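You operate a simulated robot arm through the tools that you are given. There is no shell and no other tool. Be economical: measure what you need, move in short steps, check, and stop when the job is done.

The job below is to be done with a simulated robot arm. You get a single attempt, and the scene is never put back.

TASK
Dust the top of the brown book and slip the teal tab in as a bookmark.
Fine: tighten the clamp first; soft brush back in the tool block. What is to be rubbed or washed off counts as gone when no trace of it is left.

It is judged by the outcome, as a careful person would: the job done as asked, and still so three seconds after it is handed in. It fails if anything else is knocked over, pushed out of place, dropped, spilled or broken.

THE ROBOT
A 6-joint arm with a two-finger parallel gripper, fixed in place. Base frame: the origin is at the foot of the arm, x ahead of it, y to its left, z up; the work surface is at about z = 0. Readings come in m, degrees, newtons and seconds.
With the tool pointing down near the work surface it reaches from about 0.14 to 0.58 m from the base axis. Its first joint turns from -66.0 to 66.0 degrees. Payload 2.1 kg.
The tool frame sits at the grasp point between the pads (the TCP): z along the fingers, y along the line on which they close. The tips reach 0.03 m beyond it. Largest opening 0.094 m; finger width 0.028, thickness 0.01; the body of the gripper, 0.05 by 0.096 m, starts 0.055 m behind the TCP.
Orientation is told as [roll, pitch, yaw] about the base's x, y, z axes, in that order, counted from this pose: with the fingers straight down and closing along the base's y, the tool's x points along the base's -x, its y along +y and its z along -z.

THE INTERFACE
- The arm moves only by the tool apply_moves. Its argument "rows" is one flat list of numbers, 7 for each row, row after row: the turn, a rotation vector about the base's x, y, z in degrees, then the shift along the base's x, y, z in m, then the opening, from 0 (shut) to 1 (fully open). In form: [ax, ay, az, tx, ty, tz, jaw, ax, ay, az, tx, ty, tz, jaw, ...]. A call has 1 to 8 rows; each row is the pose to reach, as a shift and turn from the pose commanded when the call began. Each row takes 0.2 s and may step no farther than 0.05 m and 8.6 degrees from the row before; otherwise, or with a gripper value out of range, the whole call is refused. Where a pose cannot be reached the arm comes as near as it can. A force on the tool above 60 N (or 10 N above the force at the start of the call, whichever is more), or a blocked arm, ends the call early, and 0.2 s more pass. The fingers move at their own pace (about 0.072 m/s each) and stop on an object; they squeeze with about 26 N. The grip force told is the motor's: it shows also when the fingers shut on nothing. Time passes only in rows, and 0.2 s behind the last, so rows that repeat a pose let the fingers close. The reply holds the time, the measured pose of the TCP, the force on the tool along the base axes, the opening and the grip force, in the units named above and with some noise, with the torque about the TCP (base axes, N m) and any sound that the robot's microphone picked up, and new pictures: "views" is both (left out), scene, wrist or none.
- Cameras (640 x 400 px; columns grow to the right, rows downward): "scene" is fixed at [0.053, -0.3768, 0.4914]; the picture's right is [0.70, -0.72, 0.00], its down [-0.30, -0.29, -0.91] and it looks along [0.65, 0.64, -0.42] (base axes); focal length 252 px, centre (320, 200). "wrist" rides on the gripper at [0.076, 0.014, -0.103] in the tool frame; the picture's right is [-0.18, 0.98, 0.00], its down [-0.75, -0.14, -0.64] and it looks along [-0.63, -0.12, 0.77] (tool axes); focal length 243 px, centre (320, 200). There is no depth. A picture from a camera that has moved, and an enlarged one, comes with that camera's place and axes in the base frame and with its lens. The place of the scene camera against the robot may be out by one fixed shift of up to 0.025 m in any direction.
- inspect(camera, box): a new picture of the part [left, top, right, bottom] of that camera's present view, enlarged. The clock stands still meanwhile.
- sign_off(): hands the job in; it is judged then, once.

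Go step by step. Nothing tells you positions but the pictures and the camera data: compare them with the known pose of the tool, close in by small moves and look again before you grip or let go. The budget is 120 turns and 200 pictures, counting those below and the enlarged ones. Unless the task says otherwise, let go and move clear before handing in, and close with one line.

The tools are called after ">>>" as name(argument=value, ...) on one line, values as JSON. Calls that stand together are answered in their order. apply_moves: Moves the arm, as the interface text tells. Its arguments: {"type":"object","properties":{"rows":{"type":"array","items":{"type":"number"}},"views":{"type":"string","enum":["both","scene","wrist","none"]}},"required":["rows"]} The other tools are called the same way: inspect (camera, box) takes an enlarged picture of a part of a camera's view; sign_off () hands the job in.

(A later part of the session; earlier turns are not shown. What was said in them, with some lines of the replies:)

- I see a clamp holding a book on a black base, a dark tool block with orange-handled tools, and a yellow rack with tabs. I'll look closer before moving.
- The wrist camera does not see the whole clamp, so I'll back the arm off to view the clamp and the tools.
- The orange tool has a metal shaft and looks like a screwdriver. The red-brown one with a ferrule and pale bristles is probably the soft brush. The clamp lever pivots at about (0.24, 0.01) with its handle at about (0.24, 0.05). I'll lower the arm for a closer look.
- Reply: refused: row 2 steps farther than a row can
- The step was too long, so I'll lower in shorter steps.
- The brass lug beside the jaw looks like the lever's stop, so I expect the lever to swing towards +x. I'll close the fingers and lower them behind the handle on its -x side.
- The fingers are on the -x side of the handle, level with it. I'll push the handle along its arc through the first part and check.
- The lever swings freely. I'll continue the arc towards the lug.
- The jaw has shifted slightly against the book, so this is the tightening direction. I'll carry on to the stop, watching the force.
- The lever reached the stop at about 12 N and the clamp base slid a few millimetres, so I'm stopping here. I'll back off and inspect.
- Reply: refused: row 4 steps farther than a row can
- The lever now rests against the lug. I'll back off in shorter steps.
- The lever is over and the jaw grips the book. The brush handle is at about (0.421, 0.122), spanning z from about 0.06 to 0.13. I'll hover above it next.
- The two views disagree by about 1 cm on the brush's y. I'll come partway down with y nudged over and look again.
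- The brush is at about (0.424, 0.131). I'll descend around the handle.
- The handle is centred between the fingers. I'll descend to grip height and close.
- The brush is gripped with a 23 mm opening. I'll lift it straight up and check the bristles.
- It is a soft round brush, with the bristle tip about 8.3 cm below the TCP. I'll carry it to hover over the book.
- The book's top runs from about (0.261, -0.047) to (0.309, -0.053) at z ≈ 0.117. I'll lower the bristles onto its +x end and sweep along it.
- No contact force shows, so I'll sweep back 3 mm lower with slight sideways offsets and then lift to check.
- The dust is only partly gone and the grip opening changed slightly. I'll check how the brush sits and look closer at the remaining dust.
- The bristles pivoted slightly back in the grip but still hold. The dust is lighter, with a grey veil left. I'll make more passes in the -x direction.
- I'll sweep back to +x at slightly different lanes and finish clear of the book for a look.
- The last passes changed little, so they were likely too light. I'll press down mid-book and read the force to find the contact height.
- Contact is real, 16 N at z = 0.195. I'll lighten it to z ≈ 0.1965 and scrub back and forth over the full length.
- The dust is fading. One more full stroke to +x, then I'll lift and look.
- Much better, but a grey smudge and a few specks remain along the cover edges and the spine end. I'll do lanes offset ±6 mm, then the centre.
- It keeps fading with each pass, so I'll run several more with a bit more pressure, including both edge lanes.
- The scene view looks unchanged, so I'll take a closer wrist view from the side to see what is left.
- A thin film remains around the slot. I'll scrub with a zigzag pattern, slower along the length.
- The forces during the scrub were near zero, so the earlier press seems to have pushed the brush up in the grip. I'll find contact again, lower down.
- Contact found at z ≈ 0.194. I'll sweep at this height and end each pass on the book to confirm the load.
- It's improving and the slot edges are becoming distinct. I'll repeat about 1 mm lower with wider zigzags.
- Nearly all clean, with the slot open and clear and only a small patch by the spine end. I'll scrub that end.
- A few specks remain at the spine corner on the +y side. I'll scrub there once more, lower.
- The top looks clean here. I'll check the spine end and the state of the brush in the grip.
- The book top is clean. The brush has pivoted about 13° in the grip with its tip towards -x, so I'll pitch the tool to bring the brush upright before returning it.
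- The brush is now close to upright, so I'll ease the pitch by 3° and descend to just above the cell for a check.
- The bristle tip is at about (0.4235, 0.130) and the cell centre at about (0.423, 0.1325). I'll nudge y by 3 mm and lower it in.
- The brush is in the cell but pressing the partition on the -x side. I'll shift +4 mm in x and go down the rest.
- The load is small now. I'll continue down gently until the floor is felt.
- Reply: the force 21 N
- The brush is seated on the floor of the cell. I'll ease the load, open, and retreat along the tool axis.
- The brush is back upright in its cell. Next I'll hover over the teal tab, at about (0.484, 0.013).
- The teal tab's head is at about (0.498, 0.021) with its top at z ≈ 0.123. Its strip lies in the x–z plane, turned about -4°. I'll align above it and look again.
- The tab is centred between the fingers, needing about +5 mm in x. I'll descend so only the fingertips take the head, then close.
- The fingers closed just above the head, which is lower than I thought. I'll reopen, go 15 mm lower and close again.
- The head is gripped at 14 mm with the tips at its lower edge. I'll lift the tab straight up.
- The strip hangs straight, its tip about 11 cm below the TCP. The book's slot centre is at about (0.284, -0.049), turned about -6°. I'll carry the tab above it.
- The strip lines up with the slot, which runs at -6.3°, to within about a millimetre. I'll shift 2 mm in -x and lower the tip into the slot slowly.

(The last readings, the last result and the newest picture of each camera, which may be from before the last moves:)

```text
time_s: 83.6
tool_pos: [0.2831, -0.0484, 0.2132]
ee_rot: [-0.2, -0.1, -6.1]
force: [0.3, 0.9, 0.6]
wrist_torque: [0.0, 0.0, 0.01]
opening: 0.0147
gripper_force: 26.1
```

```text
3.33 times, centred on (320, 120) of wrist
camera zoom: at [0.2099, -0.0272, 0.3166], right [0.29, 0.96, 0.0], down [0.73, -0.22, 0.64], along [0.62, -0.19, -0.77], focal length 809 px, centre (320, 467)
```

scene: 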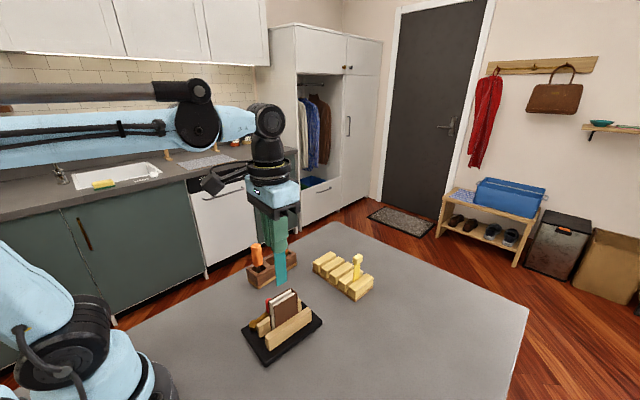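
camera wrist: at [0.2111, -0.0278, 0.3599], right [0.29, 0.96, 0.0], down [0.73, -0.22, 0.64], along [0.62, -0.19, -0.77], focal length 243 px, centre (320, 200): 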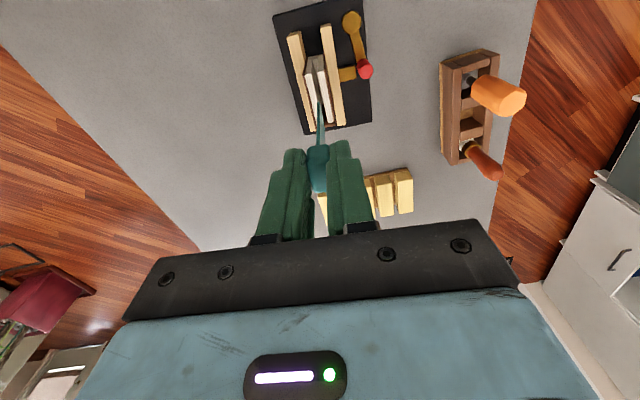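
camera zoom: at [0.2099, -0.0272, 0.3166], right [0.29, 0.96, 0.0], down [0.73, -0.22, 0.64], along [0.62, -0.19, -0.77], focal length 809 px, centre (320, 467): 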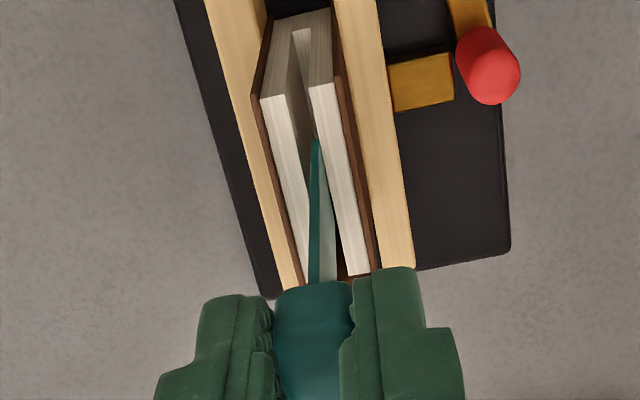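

The tip is in the slot with no resistance. I'll continue lowering.

>>> apply_moves(rows=[0, 0, 0, 0, 0, -0.008, 0.05, 0, 0, 0, 0, 0, -0.016, 0.05, 0, 0, 0, 0, 0, -0.024, 0.05, 0, 0, 0, 0, 0, -0.032, 0.05], views="none")

>>> inspect(camera="scene", box=[250, 250, 330, 330])

>>> inspect(camera="wrist", box=[270, 60, 370, 180])

```text
time_s: 84.6
tool_pos: [0.2836, -0.0491, 0.1824]
ee_rot: [-0.3, -0.1, -6.1]
force: [-0.9, -1.0, -0.1]
wrist_torque: [0.01, 0.04, 0.0]
opening: 0.014
gripper_force: 26.6
```

```text
5.00 times, centred on (290, 290) of scene
camera zoom: at [0.053, -0.3768, 0.4914], right [0.7, -0.72, 0.0], down [-0.3, -0.29, -0.91], along [0.65, 0.64, -0.42], focal length 1258 px, centre (470, -250)
```

zoom: 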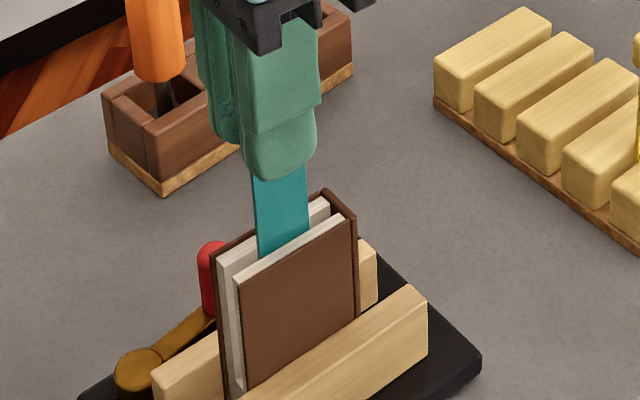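

```text
3.33 times, centred on (320, 120) of wrist
camera zoom: at [0.2105, -0.0273, 0.2849], right [0.29, 0.96, 0.0], down [0.73, -0.22, 0.64], along [0.62, -0.19, -0.77], focal length 809 px, centre (320, 467)
```

zoom: 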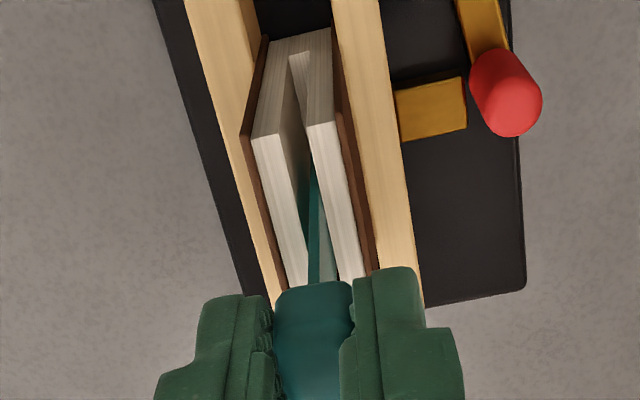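

It's going in cleanly. The slot floor appears to be at z ≈ 0.063, so I'll lower a bit more in small steps until it is felt.

>>> apply_moves(rows=[0, 0, 0, 0, 0, -0.005, 0.05, 0, 0, 0, 0, 0, -0.009, 0.05, 0, 0, 0, 0, 0, -0.011, 0.05], views="none")

>>> inspect(camera="scene", box=[250, 250, 330, 330])

```text
time_s: 85.4
tool_pos: [0.2843, -0.05, 0.1724]
ee_rot: [-0.2, -0.1, -6.2]
force: [0.4, 0.3, -0.4]
wrist_torque: [0.01, 0.02, 0.02]
opening: 0.0144
gripper_force: 26.2
```

```text
5.00 times, centred on (290, 290) of scene
camera zoom: at [0.053, -0.3768, 0.4914], right [0.7, -0.72, 0.0], down [-0.3, -0.29, -0.91], along [0.65, 0.64, -0.42], focal length 1258 px, centre (470, -250)
```

zoom: 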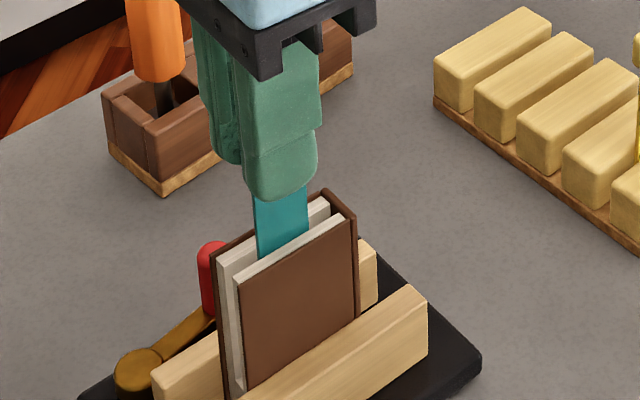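

No contact yet, so I'll keep lowering a few millimetres at a time.

>>> apply_moves(rows=[0, 0, 0, 0, 0, -0.003, 0.05, 0, 0, 0, 0, 0, -0.006, 0.05], views="none")

>>> apply_moves(rows=[0, 0, 0, 0, 0, -0.002, 0.05, 0, 0, 0, 0, 0, -0.004, 0.05], views="none")

>>> inspect(camera="scene", box=[250, 250, 330, 330])

```text
time_s: 86.0
tool_pos: [0.2831, -0.0502, 0.165]
ee_rot: [-0.2, -0.1, -6.2]
force: [-0.3, 0.3, 0.0]
wrist_torque: [0.0, 0.0, 0.0]
opening: 0.0144
gripper_force: 25.8
```

```text
time_s: 86.6
tool_pos: [0.2847, -0.051, 0.1612]
ee_rot: [-0.2, -0.1, -6.1]
force: [0.0, 0.2, -0.1]
wrist_torque: [-0.04, 0.0, -0.01]
opening: 0.0146
gripper_force: 26.4
```

```text
5.00 times, centred on (290, 290) of scene
camera zoom: at [0.053, -0.3768, 0.4914], right [0.7, -0.72, 0.0], down [-0.3, -0.29, -0.91], along [0.65, 0.64, -0.42], focal length 1258 px, centre (470, -250)
```

zoom: 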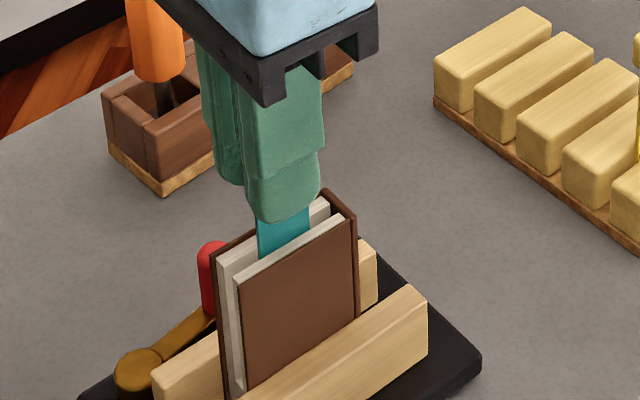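

Still free, with about 1 cm of strip showing. I'll go on carefully.

>>> apply_moves(rows=[0, 0, 0, 0, 0, -0.002, 0.05, 0, 0, 0, 0, 0, -0.004, 0.05], views="none")

>>> apply_moves(rows=[0, 0, 0, 0, 0, -0.0015, 0.05, 0, 0, 0, 0, 0, -0.003, 0.05], views="none")

>>> inspect(camera="scene", box=[250, 250, 330, 330])

>>> inspect(camera="wrist", box=[270, 60, 370, 180])

```text
time_s: 87.2
tool_pos: [0.2841, -0.0505, 0.1574]
ee_rot: [-0.2, -0.1, -6.0]
force: [0.0, -0.1, 0.1]
wrist_torque: [0.02, 0.0, -0.01]
opening: 0.0146
gripper_force: 25.9
```

```text
time_s: 87.8
tool_pos: [0.2839, -0.051, 0.1559]
ee_rot: [-0.2, -0.1, -6.1]
force: [-0.5, 0.3, 23.7]
wrist_torque: [0.06, -0.07, 0.02]
opening: 0.0144
gripper_force: 25.6
```

```text
5.00 times, centred on (290, 290) of scene
camera zoom: at [0.0529, -0.3767, 0.4914], right [0.7, -0.72, 0.0], down [-0.3, -0.29, -0.91], along [0.65, 0.64, -0.42], focal length 1258 px, centre (470, -250)
```

zoom: 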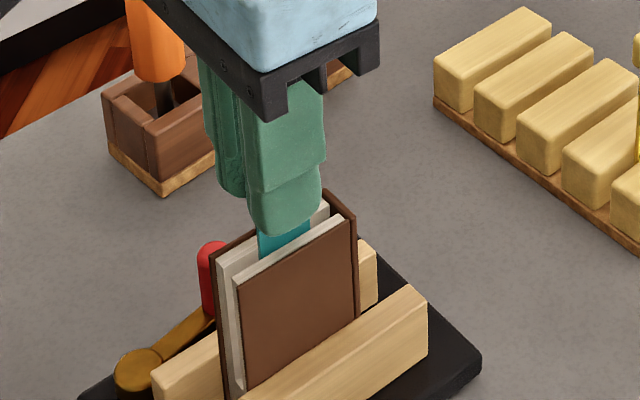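

```text
3.33 times, centred on (320, 120) of wrist
camera zoom: at [0.2104, -0.0282, 0.2579], right [0.29, 0.96, 0.0], down [0.73, -0.22, 0.64], along [0.62, -0.19, -0.77], focal length 809 px, centre (320, 467)
```

zoom: 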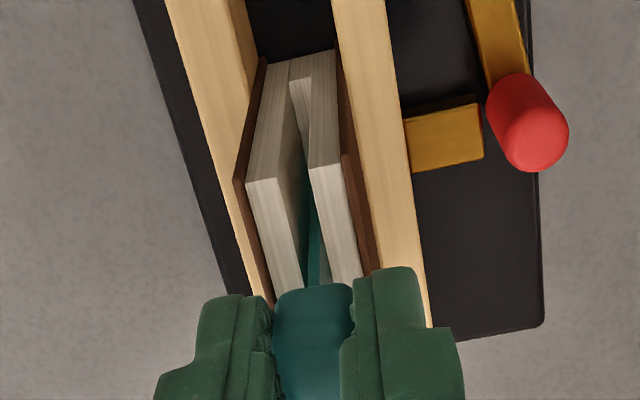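

The strip has reached the bottom of the slot. I'll ease the load, open, and rise straight up.

>>> apply_moves(rows=[0, 0, 0, 0, 0, 0.002, 0.05, 0, 0, 0, 0, 0, 0.002, 0.2, 0, 0, 0, 0, 0, 0.002, 0.4, 0, 0, 0, 0, 0, 0.002, 0.4, 0, 0, 0, 0, 0, 0.03, 0.4, 0, 0, 0, 0, 0, 0.07, 0.4, 0, 0, 3, 0.02, 0.02, 0.1, 0.4, 0, 0, 6, 0.04, 0.045, 0.12, 0.4], views="both")

>>> inspect(camera="scene", box=[225, 220, 385, 360])

>>> inspect(camera="wrist", box=[240, 0, 400, 150])

```text
time_s: 89.6
tool_pos: [0.3255, -0.0042, 0.2762]
ee_rot: [-0.3, -0.1, 0.0]
force: [1.4, 0.7, 0.5]
wrist_torque: [-0.01, 0.0, 0.02]
opening: 0.0376
gripper_force: 0.1
camera wrist: at [0.2498, 0.0098, 0.3789], right [0.19, 0.98, 0.0], down [0.75, -0.14, 0.64], along [0.63, -0.12, -0.77], focal length 243 px, centre (320, 200)
```

scene: 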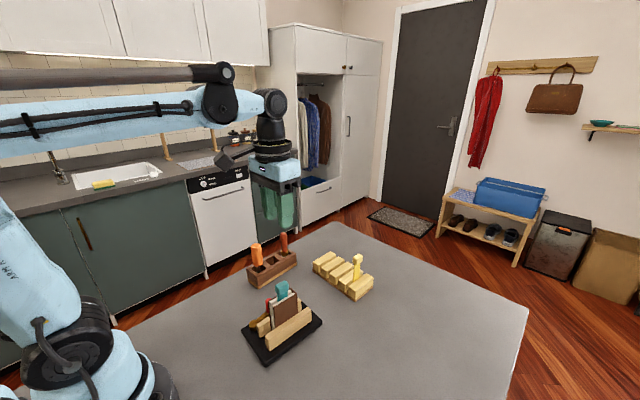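
wrist: 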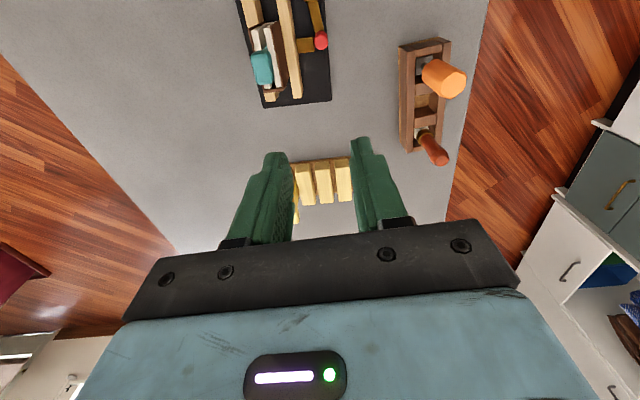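

```text
2.86 times, centred on (305, 290) of scene
camera zoom: at [0.053, -0.3768, 0.4914], right [0.7, -0.72, 0.0], down [-0.3, -0.29, -0.91], along [0.65, 0.64, -0.42], focal length 719 px, centre (363, -57)
```

zoom: 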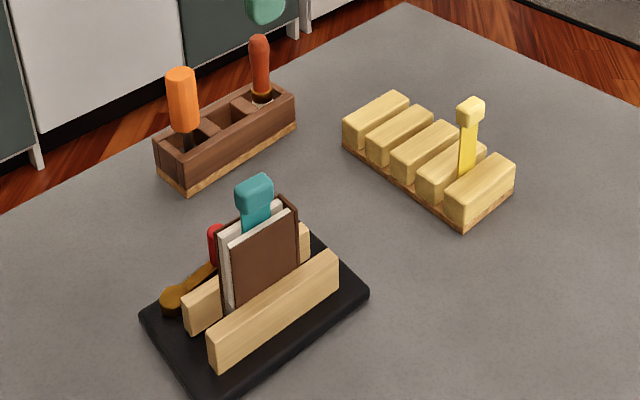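

```text
2.67 times, centred on (320, 75) of wrist
camera zoom: at [0.2498, 0.0098, 0.3789], right [0.19, 0.98, 0.0], down [0.75, -0.14, 0.64], along [0.63, -0.12, -0.77], focal length 647 px, centre (320, 533)
```

zoom: 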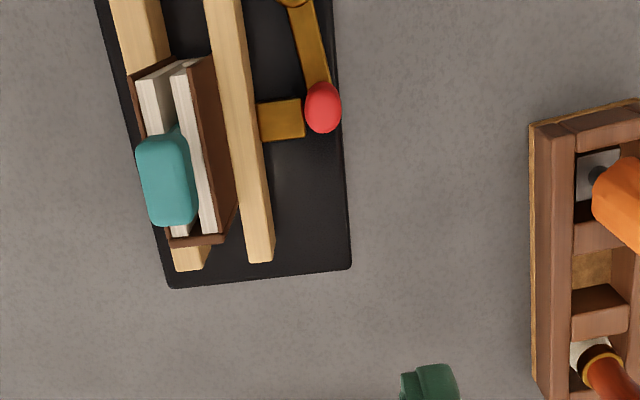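

The clamp lever is against its stop, the book top is clean, the brush is back in the block, and the teal tab stands in the book's slot. The gripper is clear, so I'm handing in.

>>> sign_off()

```text
The job is handed in.
```

I tightened the clamp, brushed the top of the brown book until no dust showed, put the soft brush back in its cell, and slipped the teal tab into the book's slot; the clamp base slid a few millimetres when the lever hit its stop.
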